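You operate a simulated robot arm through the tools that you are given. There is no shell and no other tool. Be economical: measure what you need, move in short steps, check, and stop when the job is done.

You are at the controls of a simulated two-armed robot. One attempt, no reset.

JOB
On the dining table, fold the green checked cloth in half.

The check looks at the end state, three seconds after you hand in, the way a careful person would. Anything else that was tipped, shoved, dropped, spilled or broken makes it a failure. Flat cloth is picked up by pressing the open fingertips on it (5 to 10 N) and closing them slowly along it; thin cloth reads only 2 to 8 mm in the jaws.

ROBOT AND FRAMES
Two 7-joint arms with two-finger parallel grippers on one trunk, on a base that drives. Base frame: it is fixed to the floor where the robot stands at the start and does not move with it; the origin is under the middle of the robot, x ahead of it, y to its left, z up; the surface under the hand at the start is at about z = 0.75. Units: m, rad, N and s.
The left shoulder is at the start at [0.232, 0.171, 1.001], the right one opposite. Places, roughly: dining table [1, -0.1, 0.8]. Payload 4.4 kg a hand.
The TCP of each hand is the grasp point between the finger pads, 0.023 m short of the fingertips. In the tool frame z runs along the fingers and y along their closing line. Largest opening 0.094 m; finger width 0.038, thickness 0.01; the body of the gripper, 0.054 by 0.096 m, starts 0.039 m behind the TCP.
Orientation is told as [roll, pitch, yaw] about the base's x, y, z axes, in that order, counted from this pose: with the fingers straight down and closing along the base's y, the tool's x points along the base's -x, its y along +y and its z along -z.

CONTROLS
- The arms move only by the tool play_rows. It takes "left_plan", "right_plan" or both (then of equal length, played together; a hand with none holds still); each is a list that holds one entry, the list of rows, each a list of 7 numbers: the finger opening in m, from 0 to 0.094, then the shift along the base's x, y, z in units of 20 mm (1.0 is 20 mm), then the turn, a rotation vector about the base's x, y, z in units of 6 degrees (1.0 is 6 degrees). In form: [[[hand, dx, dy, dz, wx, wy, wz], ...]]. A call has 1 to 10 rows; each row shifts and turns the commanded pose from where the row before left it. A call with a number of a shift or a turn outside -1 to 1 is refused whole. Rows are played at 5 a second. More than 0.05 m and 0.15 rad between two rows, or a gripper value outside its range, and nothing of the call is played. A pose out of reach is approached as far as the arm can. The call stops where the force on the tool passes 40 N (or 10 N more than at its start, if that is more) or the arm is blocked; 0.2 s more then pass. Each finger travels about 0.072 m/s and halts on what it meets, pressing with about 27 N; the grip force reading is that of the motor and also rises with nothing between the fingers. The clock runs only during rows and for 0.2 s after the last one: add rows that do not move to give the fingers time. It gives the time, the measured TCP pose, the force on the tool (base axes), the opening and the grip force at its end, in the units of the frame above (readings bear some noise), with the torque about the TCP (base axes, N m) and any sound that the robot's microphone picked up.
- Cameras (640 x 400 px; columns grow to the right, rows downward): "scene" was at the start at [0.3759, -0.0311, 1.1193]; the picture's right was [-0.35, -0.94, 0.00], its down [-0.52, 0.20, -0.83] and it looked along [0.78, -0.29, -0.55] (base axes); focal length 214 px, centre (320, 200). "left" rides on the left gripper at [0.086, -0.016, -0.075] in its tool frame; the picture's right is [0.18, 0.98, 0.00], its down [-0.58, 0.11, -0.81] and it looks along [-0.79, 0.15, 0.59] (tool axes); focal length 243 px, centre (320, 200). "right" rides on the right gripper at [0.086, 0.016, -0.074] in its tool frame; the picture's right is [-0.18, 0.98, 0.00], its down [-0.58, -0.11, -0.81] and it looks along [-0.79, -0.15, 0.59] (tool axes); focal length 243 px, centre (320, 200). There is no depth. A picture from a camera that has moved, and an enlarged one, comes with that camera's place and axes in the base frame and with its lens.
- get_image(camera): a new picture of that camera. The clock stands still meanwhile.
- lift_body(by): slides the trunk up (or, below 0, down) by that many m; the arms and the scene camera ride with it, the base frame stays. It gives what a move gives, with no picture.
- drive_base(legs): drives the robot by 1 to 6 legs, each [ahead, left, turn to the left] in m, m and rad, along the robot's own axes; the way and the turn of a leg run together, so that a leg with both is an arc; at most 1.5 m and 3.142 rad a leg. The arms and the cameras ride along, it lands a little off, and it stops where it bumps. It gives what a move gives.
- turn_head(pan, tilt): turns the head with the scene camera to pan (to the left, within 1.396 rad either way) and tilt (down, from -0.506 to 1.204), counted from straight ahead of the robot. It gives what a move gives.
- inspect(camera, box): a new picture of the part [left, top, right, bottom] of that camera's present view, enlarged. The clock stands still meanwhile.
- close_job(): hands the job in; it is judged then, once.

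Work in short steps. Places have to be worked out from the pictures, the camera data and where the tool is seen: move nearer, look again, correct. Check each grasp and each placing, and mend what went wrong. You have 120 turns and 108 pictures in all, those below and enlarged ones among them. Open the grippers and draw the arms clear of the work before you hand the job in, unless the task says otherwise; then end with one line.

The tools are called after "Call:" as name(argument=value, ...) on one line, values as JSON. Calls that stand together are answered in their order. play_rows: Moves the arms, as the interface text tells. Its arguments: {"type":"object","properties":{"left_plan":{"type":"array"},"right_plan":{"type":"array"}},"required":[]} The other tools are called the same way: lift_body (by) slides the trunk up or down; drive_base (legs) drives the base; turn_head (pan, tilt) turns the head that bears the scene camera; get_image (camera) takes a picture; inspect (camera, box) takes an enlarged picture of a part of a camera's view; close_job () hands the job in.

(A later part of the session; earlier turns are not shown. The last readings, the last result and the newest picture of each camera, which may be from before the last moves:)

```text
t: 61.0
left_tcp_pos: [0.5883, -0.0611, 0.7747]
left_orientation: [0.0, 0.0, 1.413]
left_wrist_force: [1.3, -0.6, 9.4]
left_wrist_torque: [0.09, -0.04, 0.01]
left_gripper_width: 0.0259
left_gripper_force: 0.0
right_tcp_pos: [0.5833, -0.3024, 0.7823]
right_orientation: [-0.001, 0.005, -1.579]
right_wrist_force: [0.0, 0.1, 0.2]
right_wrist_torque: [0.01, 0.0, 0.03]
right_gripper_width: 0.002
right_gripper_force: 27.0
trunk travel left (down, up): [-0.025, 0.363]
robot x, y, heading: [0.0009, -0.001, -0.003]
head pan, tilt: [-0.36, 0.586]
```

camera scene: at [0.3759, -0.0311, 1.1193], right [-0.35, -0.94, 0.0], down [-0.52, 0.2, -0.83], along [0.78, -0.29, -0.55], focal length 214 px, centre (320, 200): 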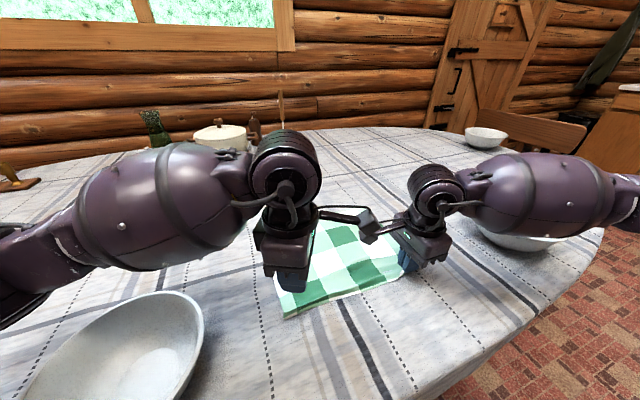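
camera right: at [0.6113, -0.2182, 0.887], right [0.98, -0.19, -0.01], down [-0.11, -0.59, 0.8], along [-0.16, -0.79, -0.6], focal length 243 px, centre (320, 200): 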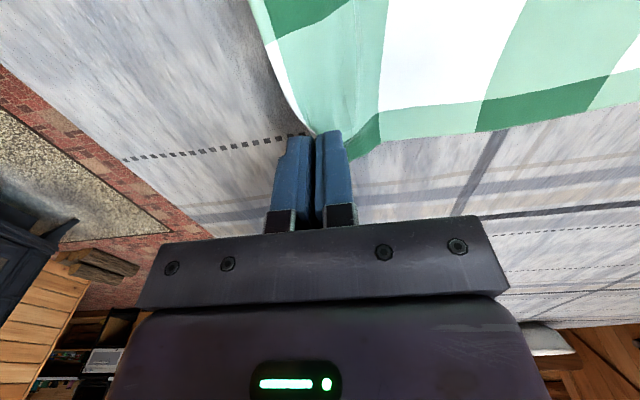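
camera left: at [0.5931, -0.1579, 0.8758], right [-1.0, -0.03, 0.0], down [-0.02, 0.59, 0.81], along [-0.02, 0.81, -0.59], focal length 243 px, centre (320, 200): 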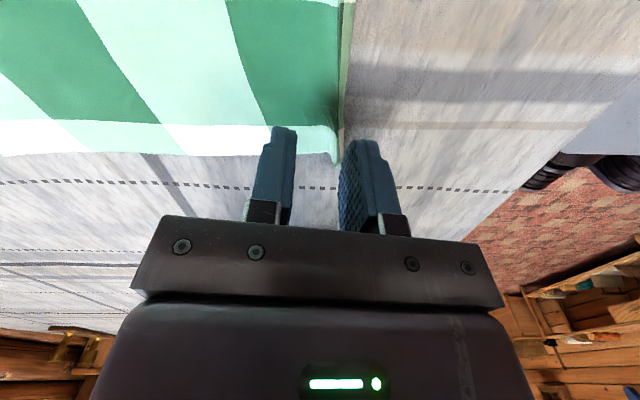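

Contact is at 9.4 N, so I'll close slowly.

Call:
play_rows(left_plan=[[[0.022, 0, 0, 0, 0, 0, 0], [0.018, 0, 0, 0, 0, 0, 0], [0.015, 0, 0, 0, 0, 0, 0], [0.012, 0, 0, 0, 0, 0, 0], [0.009, 0, 0, 0, 0, 0, 0], [0.006, 0, 0, 0, 0, 0, 0], [0.003, 0, 0, 0, 0, 0, 0], [0, 0, 0, 0, 0, 0, 0], [0, 0, 0, 0, 0, 0, 0], [0, 0, 0, 0.2, 0, 0, 0]]])

Call:
get_image(camera="left")

```text
t: 63.2
left_tcp_pos: [0.5874, -0.0607, 0.7759]
left_orientation: [0.004, -0.002, 1.413]
left_wrist_force: [-0.6, -0.1, 1.0]
left_wrist_torque: [-0.03, -0.02, 0.01]
left_gripper_width: 0.0024
left_gripper_force: 26.8
right_tcp_pos: [0.5839, -0.3031, 0.7805]
right_orientation: [-0.005, 0.005, -1.577]
right_wrist_force: [0.7, 1.4, 0.2]
right_wrist_torque: [-0.01, 0.04, -0.02]
right_gripper_width: 0.0017
right_gripper_force: 27.2
trunk travel left (down, up): [-0.025, 0.363]
robot x, y, heading: [-0.0018, 0.0006, -0.002]
head pan, tilt: [-0.36, 0.586]
```

```text
48 pictures are left
camera left: at [0.5899, -0.149, 0.851], right [-1.0, -0.03, 0.0], down [-0.01, 0.59, 0.81], along [-0.02, 0.81, -0.59], focal length 243 px, centre (320, 200)
```

left: 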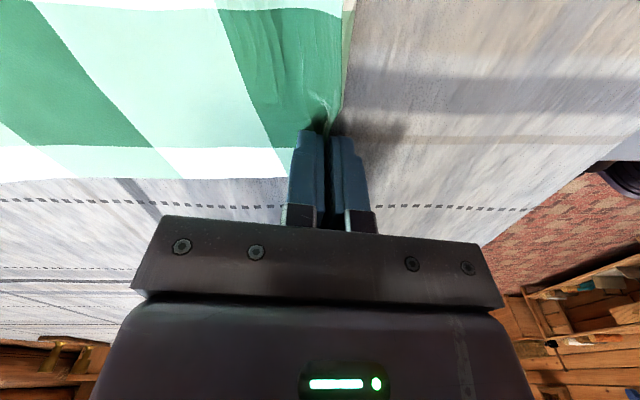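

Both hands hold the edge (2.4 and 1.7 mm). I'll lift and carry it past the middle with a gentle tilt.

Call:
play_rows(left_plan=[[[0, 0, 0, 0.5, 0, 0, 0], [0, 0.2, 0, 0.6, 0, 0, 0], [0, 0.3, 0, 0.6, 0, 0, 0], [0, 0.5, 0, 0.6, 0, 0, 0], [0, 1, 0, 0.8, 0, 0.3, 0], [0, 1, 0, 0.7, 0, 0.4, 0], [0, 1, 0, 0.5, 0, 0.4, 0], [0, 1, 0, 0.3, 0, 0.4, 0], [0, 1, 0, 0.1, 0, 0.4, 0], [0, 0, 0, 0, 0, 0, 0]]], right_plan=[[[0, 0, 0, 0.4, 0, 0, 0], [0, 0.2, 0, 0.5, 0, 0, 0], [0, 0.3, 0, 0.6, 0, 0, 0], [0, 0.5, 0, 0.6, 0, 0, 0], [0, 1, 0, 0.8, 0, 0.3, 0], [0, 1, 0, 0.7, 0, 0.4, 0], [0, 1, 0, 0.5, 0, 0.4, 0], [0, 1, 0, 0.3, 0, 0.4, 0], [0, 1, 0, 0.1, 0, 0.4, 0], [0, 0, 0, 0, 0, 0, 0]]])

Call:
get_image(camera="left")

Call:
get_image(camera="scene")

```text
t: 65.4
left_tcp_pos: [0.7078, -0.0617, 0.8721]
left_orientation: [0.197, 0.032, 1.417]
left_wrist_force: [-0.7, 0.4, 0.5]
left_wrist_torque: [-0.05, -0.04, -0.01]
left_gripper_width: 0.0023
left_gripper_force: 26.7
right_tcp_pos: [0.7066, -0.303, 0.8732]
right_orientation: [-0.204, 0.004, -1.577]
right_wrist_force: [0.0, 0.4, -0.7]
right_wrist_torque: [0.03, -0.02, -0.01]
right_gripper_width: 0.0021
right_gripper_force: 26.8
trunk travel left (down, up): [-0.025, 0.363]
robot x, y, heading: [0.0015, -0.0028, 0.001]
head pan, tilt: [-0.36, 0.586]
```

```text
47 pictures are left
camera left: at [0.7249, -0.1497, 0.9455], right [-0.98, -0.03, 0.2], down [0.14, 0.59, 0.79], along [-0.14, 0.81, -0.58], focal length 243 px, centre (320, 200)
```

left: 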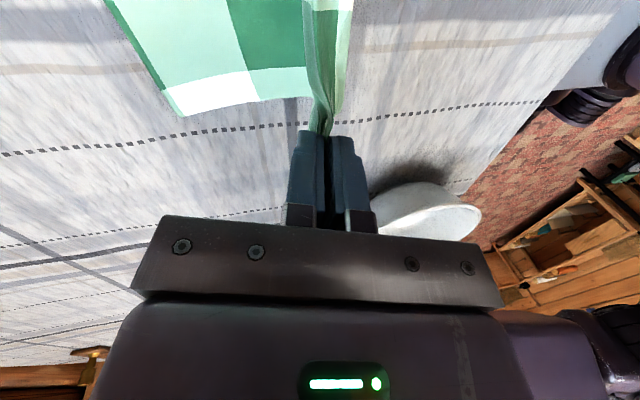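

```text
46 pictures are left
camera scene: at [0.3757, -0.0311, 1.1194], right [-0.35, -0.94, 0.0], down [-0.52, 0.2, -0.83], along [0.78, -0.29, -0.55], focal length 214 px, centre (320, 200)
```

scene: 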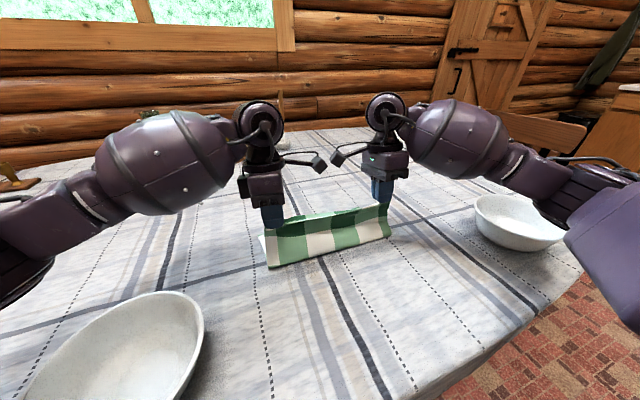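

It's hanging evenly. I'll check the far right corner with the right camera before continuing.

Call:
get_image(camera="right")

```text
45 pictures are left
camera right: at [0.7385, -0.2184, 0.9435], right [0.96, -0.19, -0.2], down [0.05, -0.59, 0.81], along [-0.27, -0.79, -0.55], focal length 243 px, centre (320, 200)
```

right: 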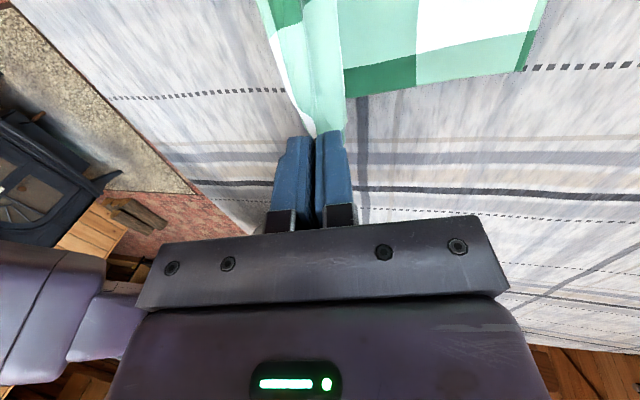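

The far corners are about A (0.805,-0.03) and B (0.825,-0.324). I'll continue over and down towards those, tilting as the cloth turns over.

Call:
play_rows(left_plan=[[[0, 0.8, 0, -0.1, 0, 0.5, 0], [0, 0.8, 0, -0.3, 0, 0.5, 0], [0, 0.8, 0, -0.5, 0, 0.5, 0], [0, 0.8, 0, -0.7, 0, 0.5, 0], [0, 0.8, 0, -0.8, 0, 0.5, 0], [0, 0.8, 0, -0.8, 0, 0.5, 0], [0, 0, 0, 0, 0, 0, 0]]], right_plan=[[[0, 1, 0, -0.1, 0, 0.5, 0], [0, 1, 0, -0.3, 0, 0.5, 0], [0, 1, 0, -0.5, 0, 0.5, 0], [0, 1, 0, -0.7, 0, 0.5, 0], [0, 1, 0, -0.8, 0, 0.5, 0], [0, 0.9, 0, -0.8, 0, 0.5, 0], [0, 0, 0, 0, 0, 0, 0]]])

Call:
get_image(camera="left")

Call:
get_image(camera="right")

Call:
inspect(camera="scene", box=[200, 140, 456, 300])

```text
t: 67.0
left_tcp_pos: [0.8031, -0.0633, 0.81]
left_orientation: [0.509, 0.076, 1.433]
left_wrist_force: [0.0, 0.1, -0.1]
left_wrist_torque: [0.03, -0.04, 0.01]
left_gripper_width: 0.0022
left_gripper_force: 27.4
right_tcp_pos: [0.8242, -0.3033, 0.8097]
right_orientation: [-0.515, 0.003, -1.578]
right_wrist_force: [0.2, -0.2, -0.6]
right_wrist_torque: [0.04, -0.02, 0.01]
right_gripper_width: 0.0018
right_gripper_force: 27.0
trunk travel left (down, up): [-0.025, 0.363]
robot x, y, heading: [0.0015, 0.0014, 0.005]
head pan, tilt: [-0.36, 0.586]
```

```text
44 pictures are left
camera left: at [0.8417, -0.1501, 0.8748], right [-0.87, -0.03, 0.49], down [0.38, 0.59, 0.71], along [-0.31, 0.81, -0.5], focal length 243 px, centre (320, 200)
```

left: 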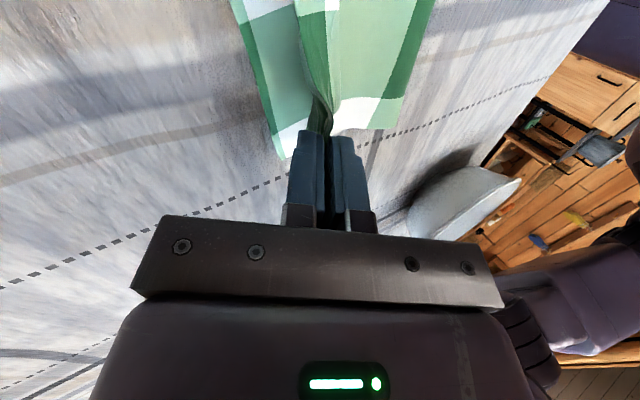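

```text
43 pictures are left
camera right: at [0.8756, -0.2189, 0.866], right [0.85, -0.19, -0.49], down [0.3, -0.59, 0.75], along [-0.43, -0.79, -0.44], focal length 243 px, centre (320, 200)
```

right: 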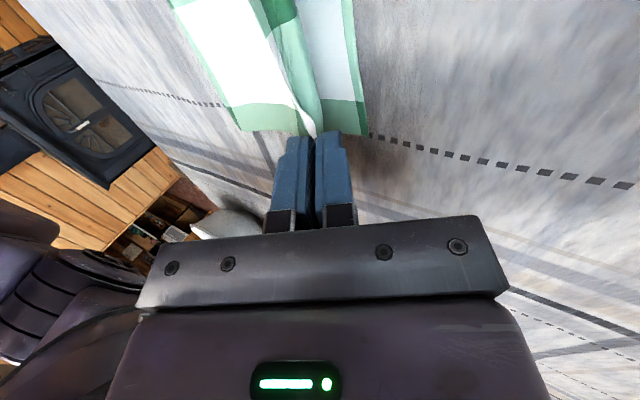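

```text
2.50 times, centred on (328, 220) of scene
camera zoom: at [0.3754, -0.0311, 1.1196], right [-0.35, -0.94, 0.0], down [-0.52, 0.2, -0.83], along [0.78, -0.29, -0.55], focal length 536 px, centre (300, 150)
```

zoom: 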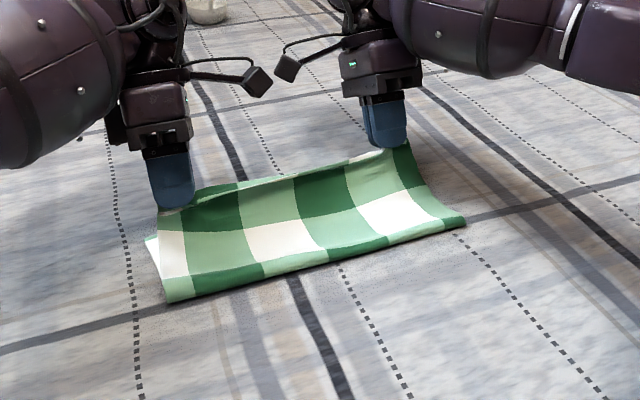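

This is very good: the edge is flat with no lip, and the tips are within a centimetre of the lower far corners. I'll lower to the table.

Call:
play_rows(left_plan=[[[0, 0, 0, -0.5, 0, 0, 0], [0, 0.1, 0, -0.5, 0, 0, 0], [0, 0, 0, -0.4, 0, 0, 0], [0, 0, 0, -0.15, 0, 0, 0], [0, 0, 0, 0, 0, 0, 0]]], right_plan=[[[0, 0, 0, -0.5, 0, 0, 0], [0, 0.1, 0, -0.5, 0, 0, 0], [0, 0, 0, -0.4, 0, 0, 0], [0, 0, 0, -0.15, 0, 0, 0], [0, 0, 0, 0, 0, 0, 0]]])

Call:
inspect(camera="scene", box=[200, 140, 456, 300])

Call:
get_image(camera="left")

```text
t: 68.2
left_tcp_pos: [0.8049, -0.0609, 0.7777]
left_orientation: [0.508, 0.076, 1.435]
left_wrist_force: [-0.7, -0.2, 2.1]
left_wrist_torque: [0.0, -0.02, -0.01]
left_gripper_width: 0.0024
left_gripper_force: 26.5
right_tcp_pos: [0.8253, -0.3021, 0.7786]
right_orientation: [-0.519, 0.001, -1.579]
right_wrist_force: [0.4, 0.2, 0.5]
right_wrist_torque: [-0.03, 0.01, -0.01]
right_gripper_width: 0.0018
right_gripper_force: 27.0
trunk travel left (down, up): [-0.025, 0.363]
robot x, y, heading: [-0.0022, -0.0009, 0.001]
head pan, tilt: [-0.36, 0.586]
```

```text
2.50 times, centred on (328, 220) of scene
camera zoom: at [0.3757, -0.0311, 1.1194], right [-0.35, -0.94, 0.0], down [-0.52, 0.2, -0.83], along [0.78, -0.29, -0.55], focal length 536 px, centre (300, 150)
```

zoom: 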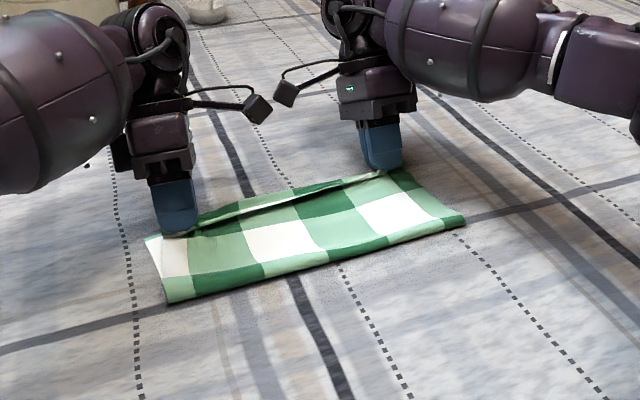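

```text
40 pictures are left
camera left: at [0.8443, -0.1497, 0.8424], right [-0.87, -0.03, 0.49], down [0.38, 0.59, 0.71], along [-0.31, 0.81, -0.5], focal length 243 px, centre (320, 200)
```

left: 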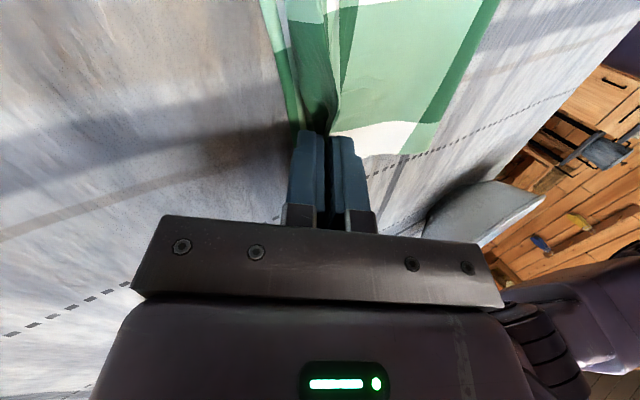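

The edge stands up slightly between the hands, right at the far edge. I'll open a little and withdraw along the tool axis (up and forward), so the lip is coaxed outward.

Call:
play_rows(left_plan=[[[0.006, 0, 0, 0, 0, 0, 0], [0.012, 0, 0, 0, 0, 0, 0], [0.016, 0.1, 0, 0.2, 0, 0, 0], [0.016, 0.3, 0, 0.5, 0, 0, 0], [0.016, 0.4, 0, 0.8, 0, 0, 0], [0.016, 0.4, 0, 0.9, 0, 0, 0], [0.016, 0, 0, 1, 0, 0, 0], [0.016, 0, 0, 1, 0, 0, 0]]], right_plan=[[[0.006, 0, 0, 0, 0, 0, 0], [0.012, 0, 0, 0, 0, 0, 0], [0.016, 0.1, 0, 0.2, 0, 0, 0], [0.016, 0.3, 0, 0.5, 0, 0, 0], [0.016, 0.4, 0, 0.8, 0, 0, 0], [0.016, 0.4, 0, 0.9, 0, 0, 0], [0.016, 0, 0, 1, 0, 0, 0], [0.016, 0, 0, 1, 0, 0, 0]]])

Call:
inspect(camera="scene", box=[200, 140, 456, 300])

Call:
get_image(camera="left")

Call:
get_image(camera="right")

```text
t: 70.0
left_tcp_pos: [0.8294, -0.0621, 0.8668]
left_orientation: [0.506, 0.076, 1.434]
left_wrist_force: [0.7, 0.0, 0.8]
left_wrist_torque: [0.0, -0.01, 0.02]
left_gripper_width: 0.0161
left_gripper_force: 0.0
right_tcp_pos: [0.8488, -0.3023, 0.8672]
right_orientation: [-0.515, 0.001, -1.58]
right_wrist_force: [-0.1, 0.3, -0.5]
right_wrist_torque: [0.04, -0.01, 0.0]
right_gripper_width: 0.016
right_gripper_force: 0.0
trunk travel left (down, up): [-0.025, 0.363]
robot x, y, heading: [-0.001, 0.0013, -0.004]
head pan, tilt: [-0.36, 0.586]
```

```text
2.50 times, centred on (328, 220) of scene
camera zoom: at [0.375, -0.0309, 1.1198], right [-0.35, -0.94, 0.0], down [-0.52, 0.2, -0.83], along [0.78, -0.29, -0.55], focal length 536 px, centre (300, 150)
```

zoom: 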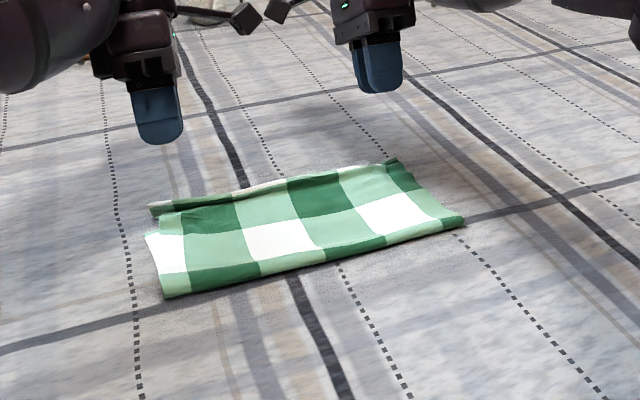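

```text
38 pictures are left
camera left: at [0.8675, -0.1495, 0.9316], right [-0.87, -0.03, 0.49], down [0.38, 0.59, 0.71], along [-0.31, 0.81, -0.5], focal length 243 px, centre (320, 200)
```

left: 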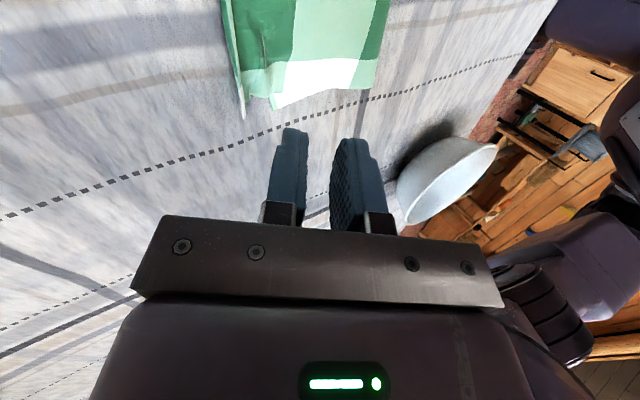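

```text
37 pictures are left
camera right: at [0.9003, -0.2175, 0.9236], right [0.85, -0.19, -0.48], down [0.3, -0.59, 0.75], along [-0.43, -0.79, -0.44], focal length 243 px, centre (320, 200)
```

right: 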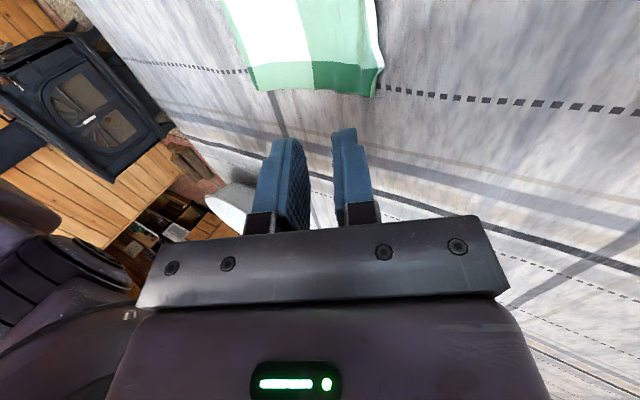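

It's nearly a clean half fold. I'll raise the arms and move them apart to inspect the far-left corner.

Call:
play_rows(left_plan=[[[0.016, 0, 0, 1, 0, -0.5, 0], [0.016, 0, 0.3, 1, 0, -1, 0], [0.016, -0.3, 0.8, 0.5, 0, -1, 0], [0.016, -0.5, 1, 0, 0, -1, 0], [0.016, -0.5, 1, 0, 0, -1, 0], [0.016, -0.5, 1, 0, 0, -0.3, 0], [0.016, -0.5, 1, 0, 0, 0, 0], [0.016, -0.5, 1, 0, 0, 0, 0], [0.016, 0, 1, 0, 0, 0, 0], [0.016, 0, 1, 0, 0, 0, 0]]], right_plan=[[[0.016, 0, 0, 1, 0, -0.5, 0], [0.016, 0, -0.3, 1, 0, -1, 0], [0.016, -0.3, -0.8, 0.5, 0, -1, 0], [0.016, -0.5, -1, 0, 0, -1, 0], [0.016, -0.5, -1, 0, 0, -1, 0], [0.016, -0.5, -1, 0, 0, -0.3, 0], [0.016, -0.5, -1, 0, 0, 0, 0], [0.016, -0.5, -1, 0, 0, 0, 0], [0.016, 0, 0, 0, 0, 0, 0], [0.016, 0, 0, 0, 0, 0, 0]]])

Call:
inspect(camera="scene", box=[240, 180, 400, 280])

Call:
get_image(camera="scene")

```text
t: 72.2
left_tcp_pos: [0.7719, 0.0999, 0.9152]
left_orientation: [0.009, 0.003, 1.415]
left_wrist_force: [0.0, -0.6, -0.5]
left_wrist_torque: [0.02, -0.04, -0.03]
left_gripper_width: 0.0161
left_gripper_force: 0.1
right_tcp_pos: [0.7949, -0.4255, 0.9138]
right_orientation: [-0.015, 0.006, -1.578]
right_wrist_force: [-0.9, -0.6, -0.3]
right_wrist_torque: [-0.03, 0.02, -0.01]
right_gripper_width: 0.0159
right_gripper_force: 0.1
trunk travel left (down, up): [-0.025, 0.363]
robot x, y, heading: [-0.002, 0.0017, -0.001]
head pan, tilt: [-0.36, 0.586]
```

```text
4.00 times, centred on (320, 230) of scene
camera zoom: at [0.3757, -0.0309, 1.1194], right [-0.35, -0.94, 0.0], down [-0.52, 0.2, -0.83], along [0.78, -0.29, -0.55], focal length 858 px, centre (320, 80)
```

zoom: 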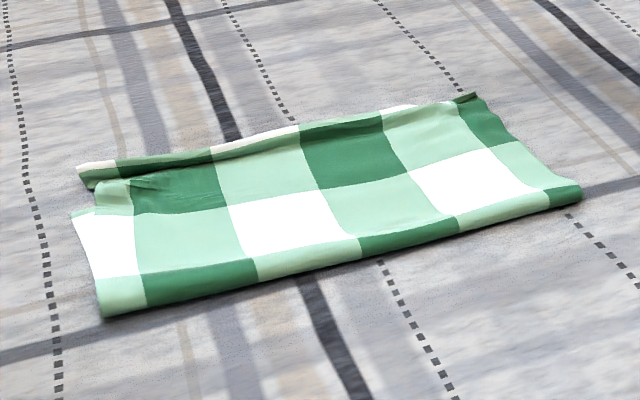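

```text
35 pictures are left
camera scene: at [0.3757, -0.0309, 1.1194], right [-0.35, -0.94, 0.0], down [-0.52, 0.2, -0.83], along [0.78, -0.29, -0.55], focal length 214 px, centre (320, 200)
```

scene: 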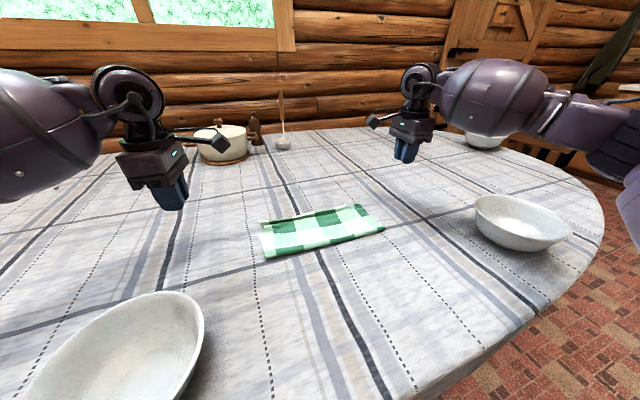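

I want a more overhead view. I'll raise the trunk (the arms rise with it) and tilt the head down.

Call:
lift_body(by=0.2)

Call:
turn_head(pan=-0.36, tilt=0.9)

Call:
get_image(camera="scene")

Call:
inspect(camera="scene", box=[240, 120, 400, 220])

```text
t: 74.4
left_tcp_pos: [0.7752, 0.1012, 1.1141]
left_orientation: [0.012, 0.003, 1.414]
left_wrist_force: [0.4, 0.1, 0.1]
left_wrist_torque: [0.03, 0.0, 0.05]
left_gripper_width: 0.016
left_gripper_force: 0.1
right_tcp_pos: [0.7941, -0.4244, 1.1146]
right_orientation: [-0.014, 0.005, -1.578]
right_wrist_force: [0.9, -0.8, -0.7]
right_wrist_torque: [0.02, 0.0, 0.03]
right_gripper_width: 0.016
right_gripper_force: 0.1
trunk travel left (down, up): [-0.225, 0.163]
robot x, y, heading: [-0.0001, 0.0014, 0.001]
head pan, tilt: [-0.36, 0.586]
```

```text
t: 75.2
left_tcp_pos: [0.7732, 0.0998, 1.1152]
left_orientation: [0.01, 0.001, 1.413]
left_wrist_force: [-1.1, 0.0, 0.3]
left_wrist_torque: [-0.01, 0.0, 0.0]
left_gripper_width: 0.0162
left_gripper_force: 0.0
right_tcp_pos: [0.7929, -0.4239, 1.1147]
right_orientation: [-0.015, 0.005, -1.578]
right_wrist_force: [0.4, -0.3, -0.2]
right_wrist_torque: [-0.04, -0.01, 0.02]
right_gripper_width: 0.0157
right_gripper_force: 0.1
trunk travel left (down, up): [-0.225, 0.163]
robot x, y, heading: [0.0011, -0.0007, -0.004]
head pan, tilt: [-0.36, 0.901]
```

```text
34 pictures are left
camera scene: at [0.1791, -0.0264, 1.3323], right [-0.35, -0.94, 0.0], down [-0.73, 0.28, -0.62], along [0.58, -0.22, -0.78], focal length 214 px, centre (320, 200)
```

scene: 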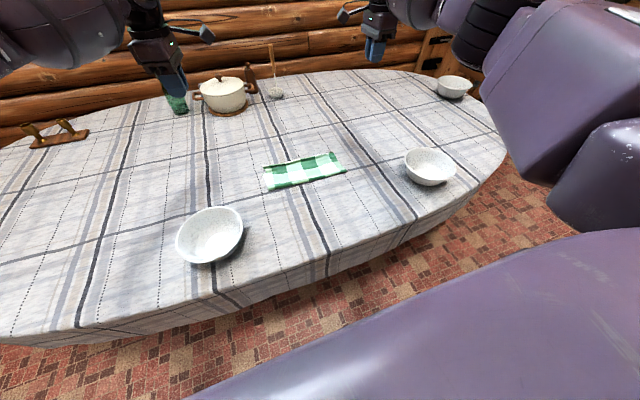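

```text
4.00 times, centred on (320, 170) of scene
camera zoom: at [0.1791, -0.0264, 1.3323], right [-0.35, -0.94, 0.0], down [-0.73, 0.28, -0.62], along [0.58, -0.22, -0.78], focal length 858 px, centre (320, 320)
```

zoom: 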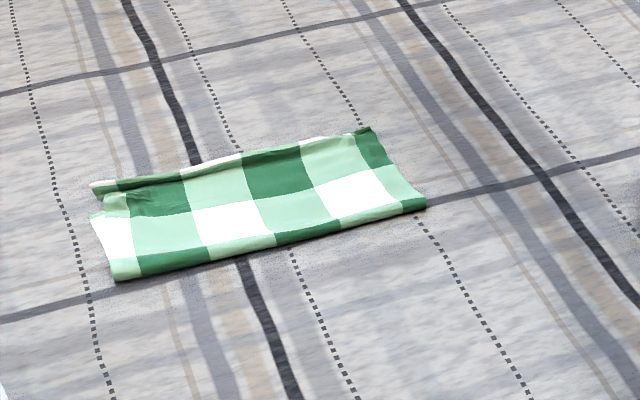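

The view isn't steep enough. I'll lower the trunk again and use the left wrist camera: turn the hand back to zero yaw and hover near the far-left corner.

Call:
lift_body(by=-0.2)

Call:
play_rows(left_plan=[[[0.016, 0, 0, 0, 0, 0, -1], [0.016, 0, 0, 0, 0, 0, -1], [0.016, 0, 0, 0, 0, 0, -1], [0.016, 0, 0, 0, 0, 0, -1], [0.016, 0, 0, 0, 0, 0, -1], [0.016, 0, 0, 0, 0, 0, -1], [0.016, 0, 0, 0, 0, 0, -1], [0.016, 0, 0, 0, 0, 0, -1], [0.016, 0, 0, 0, 0, 0, -1], [0.016, 0, 0, 0, 0, 0, -1]]])

Call:
play_rows(left_plan=[[[0.016, 0, -1, 0, 0, 0, -1], [0.016, 0, -1, 0, 0, 0, -1], [0.016, 0, -1, 0, 0, 0, -1], [0.016, 0, -1, 0, 0, 0, -0.5], [0.016, 0, -1, 0, 0, 0, 0], [0.016, 0, -1, 0, 0, 0, 0], [0.016, 0, 0, 0, 0, 0, 0]]])

Call:
get_image(camera="left")

```text
t: 77.3
left_tcp_pos: [0.7723, 0.1008, 0.9168]
left_orientation: [0.007, 0.001, 1.412]
left_wrist_force: [-0.5, 0.1, 0.2]
left_wrist_torque: [0.0, 0.02, -0.01]
left_gripper_width: 0.0157
left_gripper_force: 0.0
right_tcp_pos: [0.793, -0.4256, 0.9174]
right_orientation: [-0.01, 0.005, -1.578]
right_wrist_force: [0.2, 0.4, 0.2]
right_wrist_torque: [0.01, -0.03, -0.01]
right_gripper_width: 0.016
right_gripper_force: 0.1
trunk travel left (down, up): [-0.025, 0.363]
robot x, y, heading: [-0.0013, -0.0032, 0.003]
head pan, tilt: [-0.36, 0.901]
```

```text
t: 79.5
left_tcp_pos: [0.7738, 0.1008, 0.9148]
left_orientation: [0.009, 0.001, 0.366]
left_wrist_force: [-0.9, 0.2, -0.2]
left_wrist_torque: [-0.01, 0.0, 0.01]
left_gripper_width: 0.0162
left_gripper_force: 0.0
right_tcp_pos: [0.7937, -0.425, 0.9154]
right_orientation: [-0.015, 0.004, -1.578]
right_wrist_force: [0.7, -0.3, -0.6]
right_wrist_torque: [0.0, -0.01, 0.02]
right_gripper_width: 0.016
right_gripper_force: 0.1
trunk travel left (down, up): [-0.025, 0.363]
robot x, y, heading: [0.0008, 0.0024, -0.004]
head pan, tilt: [-0.36, 0.901]
```

```text
t: 81.2
left_tcp_pos: [0.7755, -0.0192, 0.9156]
left_orientation: [0.01, 0.003, 0.001]
left_wrist_force: [0.5, 0.3, -0.3]
left_wrist_torque: [0.0, -0.01, 0.02]
left_gripper_width: 0.0159
left_gripper_force: 0.0
right_tcp_pos: [0.7938, -0.4239, 0.9152]
right_orientation: [-0.013, 0.005, -1.578]
right_wrist_force: [0.0, 0.4, -0.4]
right_wrist_torque: [-0.01, -0.01, 0.01]
right_gripper_width: 0.0159
right_gripper_force: 0.1
trunk travel left (down, up): [-0.025, 0.363]
robot x, y, heading: [-0.0008, 0.0021, -0.001]
head pan, tilt: [-0.36, 0.901]
```

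```text
32 pictures are left
camera left: at [0.6886, -0.0366, 0.9909], right [-0.18, 0.98, 0.01], down [0.58, 0.1, 0.81], along [0.79, 0.15, -0.59], focal length 243 px, centre (320, 200)
```

left: 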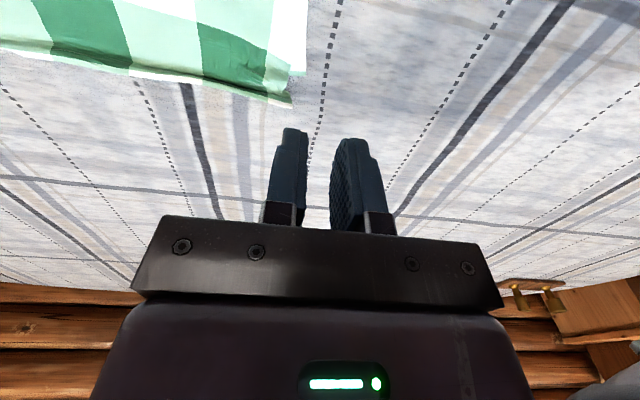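

Good angle, so I'll enlarge it.

Call:
inspect(camera="left", box=[150, 0, 342, 120])

Call:
inspect(camera="left", box=[0, 0, 192, 120])

```text
3.33 times, centred on (246, 60) of left
camera zoom: at [0.6886, -0.0366, 0.9909], right [-0.18, 0.98, 0.01], down [0.58, 0.1, 0.81], along [0.79, 0.15, -0.59], focal length 809 px, centre (567, 667)
```

zoom: 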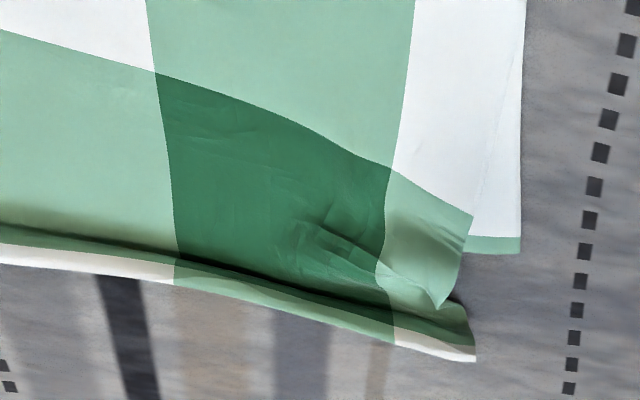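

```text
3.33 times, centred on (96, 60) of left
camera zoom: at [0.6886, -0.0366, 0.9909], right [-0.18, 0.98, 0.01], down [0.58, 0.1, 0.81], along [0.79, 0.15, -0.59], focal length 809 px, centre (1067, 667)
```

zoom: 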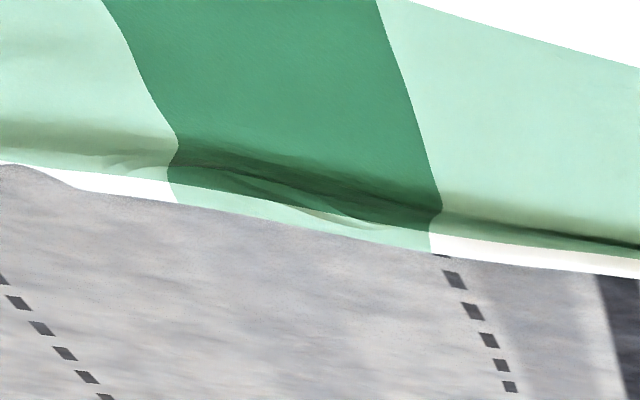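

The top layer's edge lines up on the right, but on the left it overshoots: top corner at x≈0.846 against the lower corner at ≈0.807. I'll grip that overhanging top-left corner (single layer there) and re-lay it about 3.5 cm back. First I'll approach it.

Call:
play_rows(left_plan=[[[0.03, 0.6, -0.4, -0.7, 0, 0, 0], [0.03, 0.6, -0.4, -0.9, 0, 0, 0], [0.03, 0.6, -0.4, -0.9, 0, 0, 0], [0.03, 0.6, -0.4, -0.9, 0, 0, 0], [0.03, 0.6, -0.4, -0.9, 0, 0, 0], [0.03, 0.1, -0.35, -0.9, 0, 0, 0], [0.03, 0, 0, -0.6, 0, 0, 0], [0.03, 0, 0, 0, 0, 0, 0]]])

Call:
get_image(camera="left")

```text
t: 83.0
left_tcp_pos: [0.8361, -0.065, 0.7993]
left_orientation: [0.01, 0.001, -0.002]
left_wrist_force: [0.7, 0.1, 0.1]
left_wrist_torque: [0.01, 0.0, 0.03]
left_gripper_width: 0.0299
left_gripper_force: 0.2
right_tcp_pos: [0.7923, -0.4238, 0.9156]
right_orientation: [-0.013, 0.006, -1.579]
right_wrist_force: [0.2, -0.9, -0.3]
right_wrist_torque: [0.0, 0.0, -0.02]
right_gripper_width: 0.0158
right_gripper_force: 0.1
trunk travel left (down, up): [-0.025, 0.363]
robot x, y, heading: [0.0018, -0.0021, -0.002]
head pan, tilt: [-0.36, 0.901]
```

```text
29 pictures are left
camera left: at [0.7493, -0.0826, 0.8745], right [-0.18, 0.98, 0.01], down [0.58, 0.1, 0.81], along [0.79, 0.15, -0.59], focal length 243 px, centre (320, 200)
```

left: 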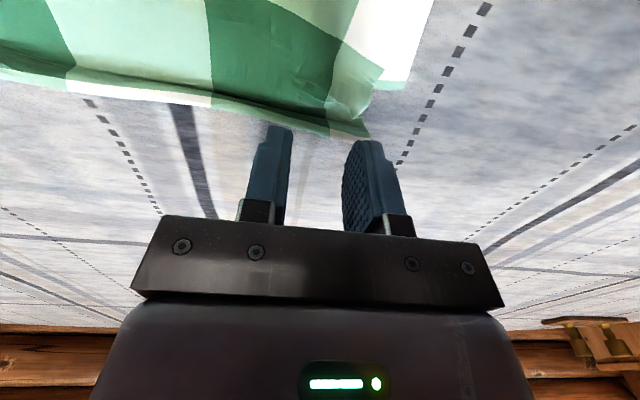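

The top-layer edge is at x≈0.84 and the lower-layer edge at ≈0.808. I'll go to x=0.832 and descend to light contact.

Call:
play_rows(left_plan=[[[0.03, -0.2, 0, -0.5, 0, 0, 0], [0.03, 0, 0, -0.5, 0, 0, 0], [0.03, 0, 0, -0.2, 0, 0, 0], [0.03, 0, 0, -0.1, 0, 0, 0], [0.03, 0, 0, 0, 0, 0, 0]]])

```text
t: 84.2
left_tcp_pos: [0.8324, -0.0661, 0.775]
left_orientation: [0.008, 0.0, 0.001]
left_wrist_force: [2.5, 0.6, 9.5]
left_wrist_torque: [-0.04, -0.03, 0.01]
left_gripper_width: 0.0302
left_gripper_force: 0.0
right_tcp_pos: [0.793, -0.4244, 0.9179]
right_orientation: [-0.012, 0.004, -1.579]
right_wrist_force: [0.9, 0.2, -0.7]
right_wrist_torque: [0.06, 0.01, -0.01]
right_gripper_width: 0.0162
right_gripper_force: 0.1
trunk travel left (down, up): [-0.025, 0.363]
robot x, y, heading: [0.0004, -0.0018, -0.002]
head pan, tilt: [-0.36, 0.901]
```

Contact is at 9.5 N. I'll close slowly.

Call:
play_rows(left_plan=[[[0.026, 0, 0, 0, 0, 0, 0], [0.022, 0, 0, 0, 0, 0, 0], [0.018, 0, 0, 0, 0, 0, 0], [0.014, 0, 0, 0, 0, 0, 0], [0.01, 0, 0, 0, 0, 0, 0], [0.006, 0, 0, 0, 0, 0, 0], [0.003, 0, 0, 0, 0, 0, 0], [0, 0, 0, 0, 0, 0, 0], [0, 0, 0, 0, 0, 0, 0]]])

Call:
get_image(camera="left")

```text
t: 86.2
left_tcp_pos: [0.8314, -0.0679, 0.7742]
left_orientation: [0.013, 0.001, 0.001]
left_wrist_force: [0.3, -4.3, 15.5]
left_wrist_torque: [-0.15, 0.08, 0.04]
left_gripper_width: 0.005
left_gripper_force: 26.6
right_tcp_pos: [0.7932, -0.4257, 0.9174]
right_orientation: [-0.012, 0.004, -1.578]
right_wrist_force: [-0.5, -0.3, 1.2]
right_wrist_torque: [0.01, -0.02, 0.0]
right_gripper_width: 0.016
right_gripper_force: 0.1
trunk travel left (down, up): [-0.025, 0.363]
robot x, y, heading: [-0.0013, -0.0015, 0.004]
head pan, tilt: [-0.36, 0.901]
```

```text
28 pictures are left
camera left: at [0.7442, -0.0838, 0.8503], right [-0.18, 0.98, 0.01], down [0.58, 0.1, 0.81], along [0.79, 0.15, -0.59], focal length 243 px, centre (320, 200)
```

left: 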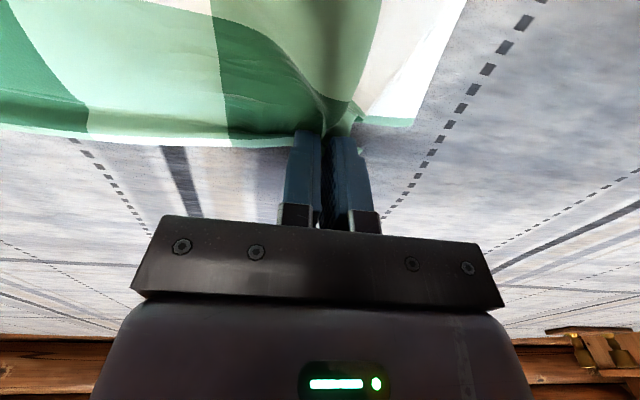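

Gripped at 5 mm (the existing creases are included), and the lower corner stays put. I'll lift the top layer up and back, letting the fold re-form, and hover near x≈0.79.

Call:
play_rows(left_plan=[[[0, 0, 0, 0.5, 0, 0, 0], [0, -0.3, 0.1, 0.8, 0, 0, 0], [0, -0.6, 0.2, 0.8, 0, 0, 0], [0, -0.8, 0.2, 0.8, 0, 0, 0], [0, -0.8, 0.1, 0.6, 0, 0, 0], [0, -0.8, 0, 0.4, 0, 0, 0], [0, 0, 0, 0, 0, 0, 0]]])

Call:
get_image(camera="left")

Call:
turn_head(pan=-0.36, tilt=0.6)

Call:
inspect(camera="scene", box=[200, 140, 456, 300])

```text
t: 87.8
left_tcp_pos: [0.7679, -0.0551, 0.8512]
left_orientation: [0.009, 0.002, -0.001]
left_wrist_force: [0.1, -0.5, 0.1]
left_wrist_torque: [0.0, 0.02, 0.04]
left_gripper_width: 0.0019
left_gripper_force: 26.6
right_tcp_pos: [0.793, -0.4244, 0.916]
right_orientation: [-0.015, 0.005, -1.578]
right_wrist_force: [-0.3, -0.5, 0.3]
right_wrist_torque: [-0.02, 0.01, -0.01]
right_gripper_width: 0.016
right_gripper_force: 0.1
trunk travel left (down, up): [-0.025, 0.363]
robot x, y, heading: [-0.0002, 0.001, 0.004]
head pan, tilt: [-0.36, 0.901]
```

```text
27 pictures are left
camera left: at [0.6814, -0.0721, 0.9265], right [-0.18, 0.98, 0.01], down [0.58, 0.1, 0.81], along [0.79, 0.15, -0.59], focal length 243 px, centre (320, 200)
```

left: 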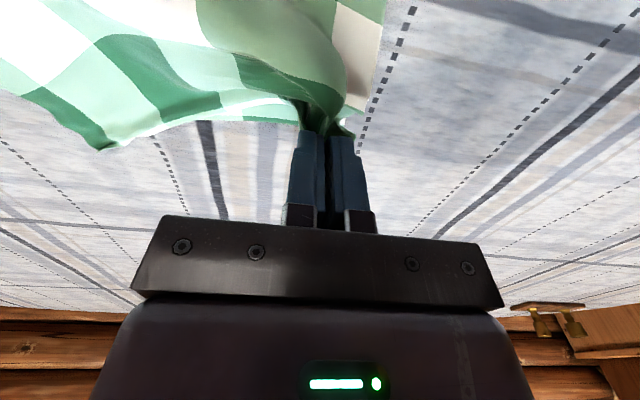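

```text
t: 88.5
left_tcp_pos: [0.7682, -0.0552, 0.8513]
left_orientation: [0.011, 0.001, 0.001]
left_wrist_force: [0.3, 0.8, 0.5]
left_wrist_torque: [-0.01, -0.02, -0.02]
left_gripper_width: 0.0018
left_gripper_force: 26.9
right_tcp_pos: [0.7936, -0.4249, 0.9155]
right_orientation: [-0.015, 0.005, -1.576]
right_wrist_force: [-0.3, -0.7, 0.2]
right_wrist_torque: [0.01, -0.02, 0.0]
right_gripper_width: 0.0159
right_gripper_force: 0.1
trunk travel left (down, up): [-0.025, 0.363]
robot x, y, heading: [-0.0, -0.001, 0.007]
head pan, tilt: [-0.36, 0.6]
```

```text
2.50 times, centred on (328, 220) of scene
camera zoom: at [0.3755, -0.0309, 1.118], right [-0.35, -0.94, 0.0], down [-0.53, 0.2, -0.82], along [0.77, -0.29, -0.57], focal length 536 px, centre (300, 150)
```

zoom: 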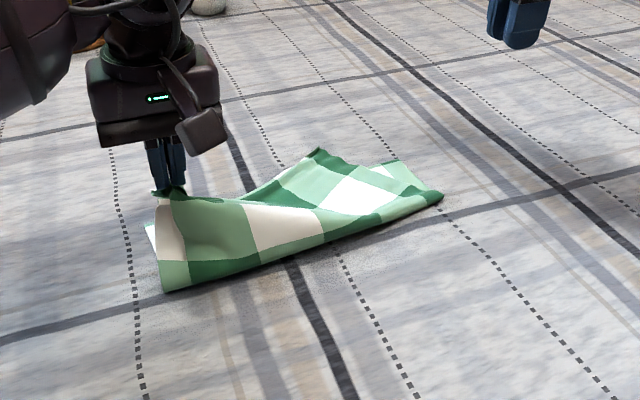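

Lifting the left dragged the top-right corner inward. I'll lower the left at its target, keep holding, then look for the top-right corner to place it with the right hand.

Call:
play_rows(left_plan=[[[0, 0.2, 0, -0.6, 0, 0, 0], [0, 0.3, 0, -0.7, 0, 0, 0], [0, 0.4, 0, -0.7, 0, 0, 0], [0, 0.4, 0, -0.7, 0, 0, 0], [0, 0.3, 0, -0.5, 0, 0, 0], [0, 0, 0, 0, 0, 0, 0]]])

Call:
inspect(camera="scene", box=[220, 160, 412, 280])

Call:
get_image(camera="left")

```text
t: 90.0
left_tcp_pos: [0.7979, -0.055, 0.7866]
left_orientation: [0.008, 0.002, 0.002]
left_wrist_force: [-0.3, -0.4, -0.4]
left_wrist_torque: [0.01, -0.01, 0.01]
left_gripper_width: 0.0017
left_gripper_force: 27.2
right_tcp_pos: [0.7921, -0.4248, 0.9164]
right_orientation: [-0.013, 0.005, -1.576]
right_wrist_force: [-0.7, 0.1, -0.2]
right_wrist_torque: [-0.01, 0.0, 0.04]
right_gripper_width: 0.0162
right_gripper_force: 0.0
trunk travel left (down, up): [-0.025, 0.363]
robot x, y, heading: [-0.0005, -0.0015, -0.0]
head pan, tilt: [-0.36, 0.6]
```

```text
3.33 times, centred on (316, 220) of scene
camera zoom: at [0.3754, -0.0309, 1.1182], right [-0.35, -0.94, 0.0], down [-0.53, 0.2, -0.83], along [0.77, -0.29, -0.56], focal length 715 px, centre (333, 133)
```

zoom: 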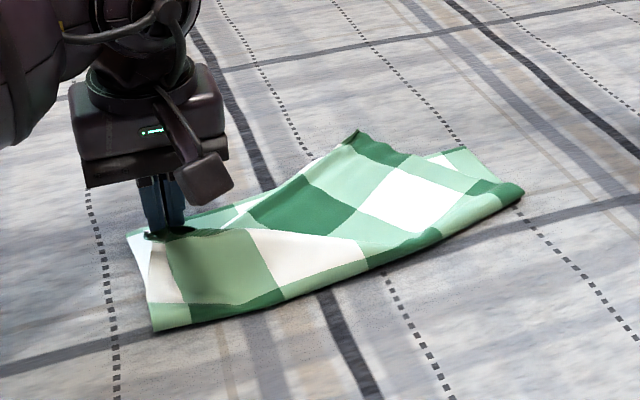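

```text
24 pictures are left
camera left: at [0.7113, -0.0728, 0.8625], right [-0.18, 0.98, 0.01], down [0.58, 0.1, 0.81], along [0.79, 0.15, -0.59], focal length 243 px, centre (320, 200)
```

left: 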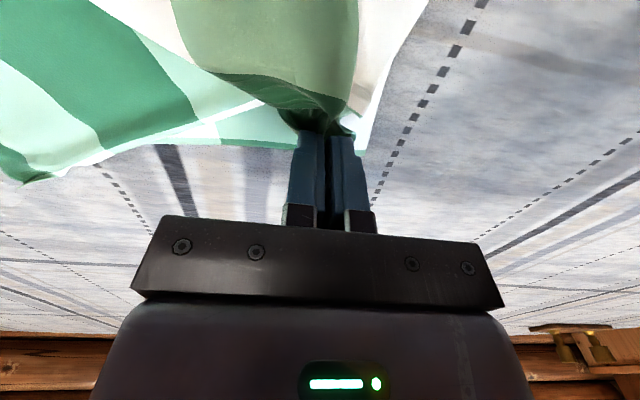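

The top-right corner is now at about (0.869,-0.238) and must go to B at (0.815,-0.323). I'll bring the right hand there, rotated to about +20° to match the cloth, while the left keeps holding.

Call:
play_rows(right_plan=[[[0.03, 0.2, 0.5, 0, 0, 0, 1], [0.03, 0.2, 0.8, 0, 0, 0, 1], [0.03, 0.2, 0.8, 0, 0, 0, 1], [0.03, 0.2, 0.8, 0, 0, 0, 1], [0.03, 0.2, 0.8, 0, 0, 0, 1], [0.03, 0.2, 0.8, 0, 0, 0, 1], [0.03, 0.2, 0.8, 0, 0, 0, 1], [0.03, 0.2, 0.8, 0, 0, 0, 1], [0.03, 0.2, 0.8, 0, 0, 0, 1], [0.03, 0.2, 0.8, 0, 0, 0, 1]]])

Call:
play_rows(right_plan=[[[0.03, 0.2, 0.5, 0, 0, 0, 1], [0.03, 0.2, 0.3, 0, 0, 0, 1], [0.03, 0.2, 0, -0.5, 0, 0, 1], [0.03, 0.1, 0, -0.8, 0, 0, 1], [0.03, 0, 0, -0.8, 0, 0, 1], [0.03, 0, 0, -0.8, 0, 0, 1], [0.03, 0, 0, -0.8, 0, 0, 1], [0.03, 0, 0, -0.8, 0, 0, 1], [0.03, 0, 0, -0.4, 0, 0, 0.4], [0.03, 0, 0, 0, 0, 0, 0]]])

Call:
get_image(camera="right")

```text
t: 92.2
left_tcp_pos: [0.7978, -0.0557, 0.7881]
left_orientation: [0.011, 0.002, 0.002]
left_wrist_force: [-0.7, -0.6, -1.0]
left_wrist_torque: [0.0, -0.01, 0.0]
left_gripper_width: 0.002
left_gripper_force: 27.8
right_tcp_pos: [0.8343, -0.2696, 0.9156]
right_orientation: [-0.015, 0.005, -0.529]
right_wrist_force: [-0.4, 0.4, 0.2]
right_wrist_torque: [-0.01, 0.0, 0.02]
right_gripper_width: 0.0303
right_gripper_force: 0.1
trunk travel left (down, up): [-0.025, 0.363]
robot x, y, heading: [0.0026, -0.0028, 0.002]
head pan, tilt: [-0.36, 0.6]
```

```text
t: 94.3
left_tcp_pos: [0.7979, -0.0556, 0.7875]
left_orientation: [0.011, 0.002, 0.0]
left_wrist_force: [-0.2, 1.1, 0.0]
left_wrist_torque: [-0.01, 0.0, 0.0]
left_gripper_width: 0.0019
left_gripper_force: 27.3
right_tcp_pos: [0.849, -0.2556, 0.8172]
right_orientation: [-0.015, 0.005, 0.351]
right_wrist_force: [0.5, -0.6, -0.2]
right_wrist_torque: [0.02, 0.01, -0.03]
right_gripper_width: 0.0301
right_gripper_force: 0.0
trunk travel left (down, up): [-0.025, 0.363]
robot x, y, heading: [0.0005, -0.0009, -0.002]
head pan, tilt: [-0.36, 0.6]
```

```text
23 pictures are left
camera right: at [0.7622, -0.27, 0.892], right [-0.16, 0.99, -0.01], down [0.58, 0.11, 0.8], along [0.8, 0.12, -0.59], focal length 243 px, centre (320, 200)
```

right: 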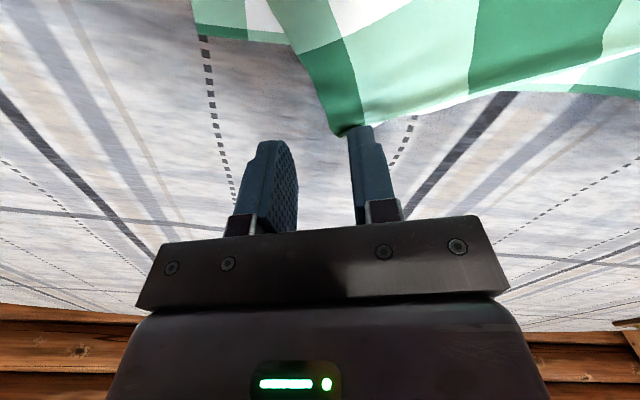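

The top-right corner is at (0.873,-0.240). I'll centre the jaws about 2 cm inside it at (0.851,-0.223) and descend.

Call:
play_rows(right_plan=[[[0.03, 0.1, 0.8, -0.2, 0, 0, 0], [0.03, 0, 0.8, -0.5, 0, 0, 0], [0.03, 0, 0, -0.6, 0, 0, 0], [0.03, 0, 0, -0.4, 0, 0, 0], [0.03, 0, 0, -0.2, 0, 0, 0], [0.03, 0, 0, -0.1, 0, 0, 0], [0.03, 0, 0, 0, 0, 0, 0]]])

Call:
get_image(camera="right")

```text
t: 96.0
left_tcp_pos: [0.7981, -0.0552, 0.7868]
left_orientation: [0.012, 0.001, 0.001]
left_wrist_force: [0.6, -0.4, 0.0]
left_wrist_torque: [-0.01, 0.01, -0.01]
left_gripper_width: 0.0019
left_gripper_force: 27.0
right_tcp_pos: [0.8501, -0.2221, 0.7791]
right_orientation: [-0.015, 0.004, 0.347]
right_wrist_force: [0.5, 0.2, -0.4]
right_wrist_torque: [-0.04, 0.01, -0.02]
right_gripper_width: 0.0301
right_gripper_force: 0.0
trunk travel left (down, up): [-0.025, 0.363]
robot x, y, heading: [0.0008, 0.0021, -0.003]
head pan, tilt: [-0.36, 0.6]
```

```text
22 pictures are left
camera right: at [0.763, -0.2372, 0.8529], right [-0.16, 0.99, -0.01], down [0.58, 0.11, 0.8], along [0.8, 0.12, -0.59], focal length 243 px, centre (320, 200)
```

right: 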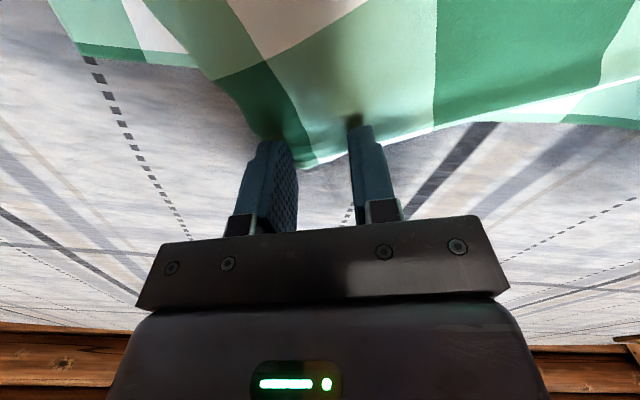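

The corner lies between the fingers. I'll go down to contact and close slowly.

Call:
play_rows(right_plan=[[[0.03, 0, 0, -0.2, 0, 0, 0], [0.03, 0, 0, -0.08, 0, 0, 0], [0.026, 0, 0, 0, 0, 0, 0], [0.022, 0, 0, 0, 0, 0, 0], [0.018, 0, 0, 0, 0, 0, 0], [0.014, 0, 0, 0, 0, 0, 0], [0.01, 0, 0, 0, 0, 0, 0], [0.005, 0, 0, 0, 0, 0, 0], [0, 0, 0, 0, 0, 0, 0], [0, 0, 0, 0, 0, 0, 0]]])

Call:
get_image(camera="right")

```text
t: 98.2
left_tcp_pos: [0.7957, -0.0559, 0.7866]
left_orientation: [0.009, 0.0, 0.0]
left_wrist_force: [0.4, -0.1, 0.2]
left_wrist_torque: [-0.01, 0.01, -0.02]
left_gripper_width: 0.0019
left_gripper_force: 26.6
right_tcp_pos: [0.8496, -0.2218, 0.7749]
right_orientation: [-0.015, 0.003, 0.348]
right_wrist_force: [-0.2, 0.4, 12.4]
right_wrist_torque: [0.02, -0.09, 0.04]
right_gripper_width: 0.0018
right_gripper_force: 27.2
trunk travel left (down, up): [-0.025, 0.363]
robot x, y, heading: [-0.001, 0.0031, -0.001]
head pan, tilt: [-0.36, 0.6]
```

```text
21 pictures are left
camera right: at [0.7624, -0.2364, 0.8486], right [-0.16, 0.99, -0.01], down [0.58, 0.11, 0.81], along [0.8, 0.12, -0.59], focal length 243 px, centre (320, 200)
```

right: 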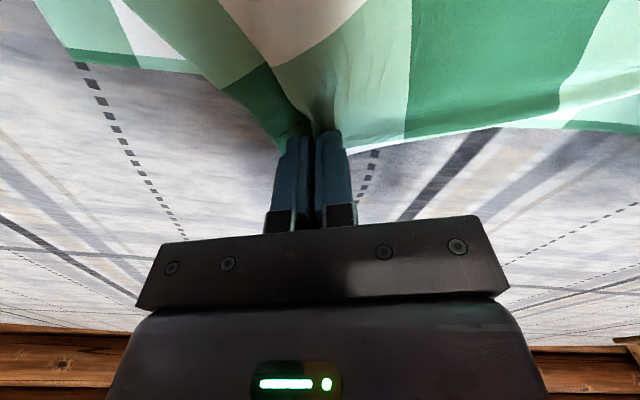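

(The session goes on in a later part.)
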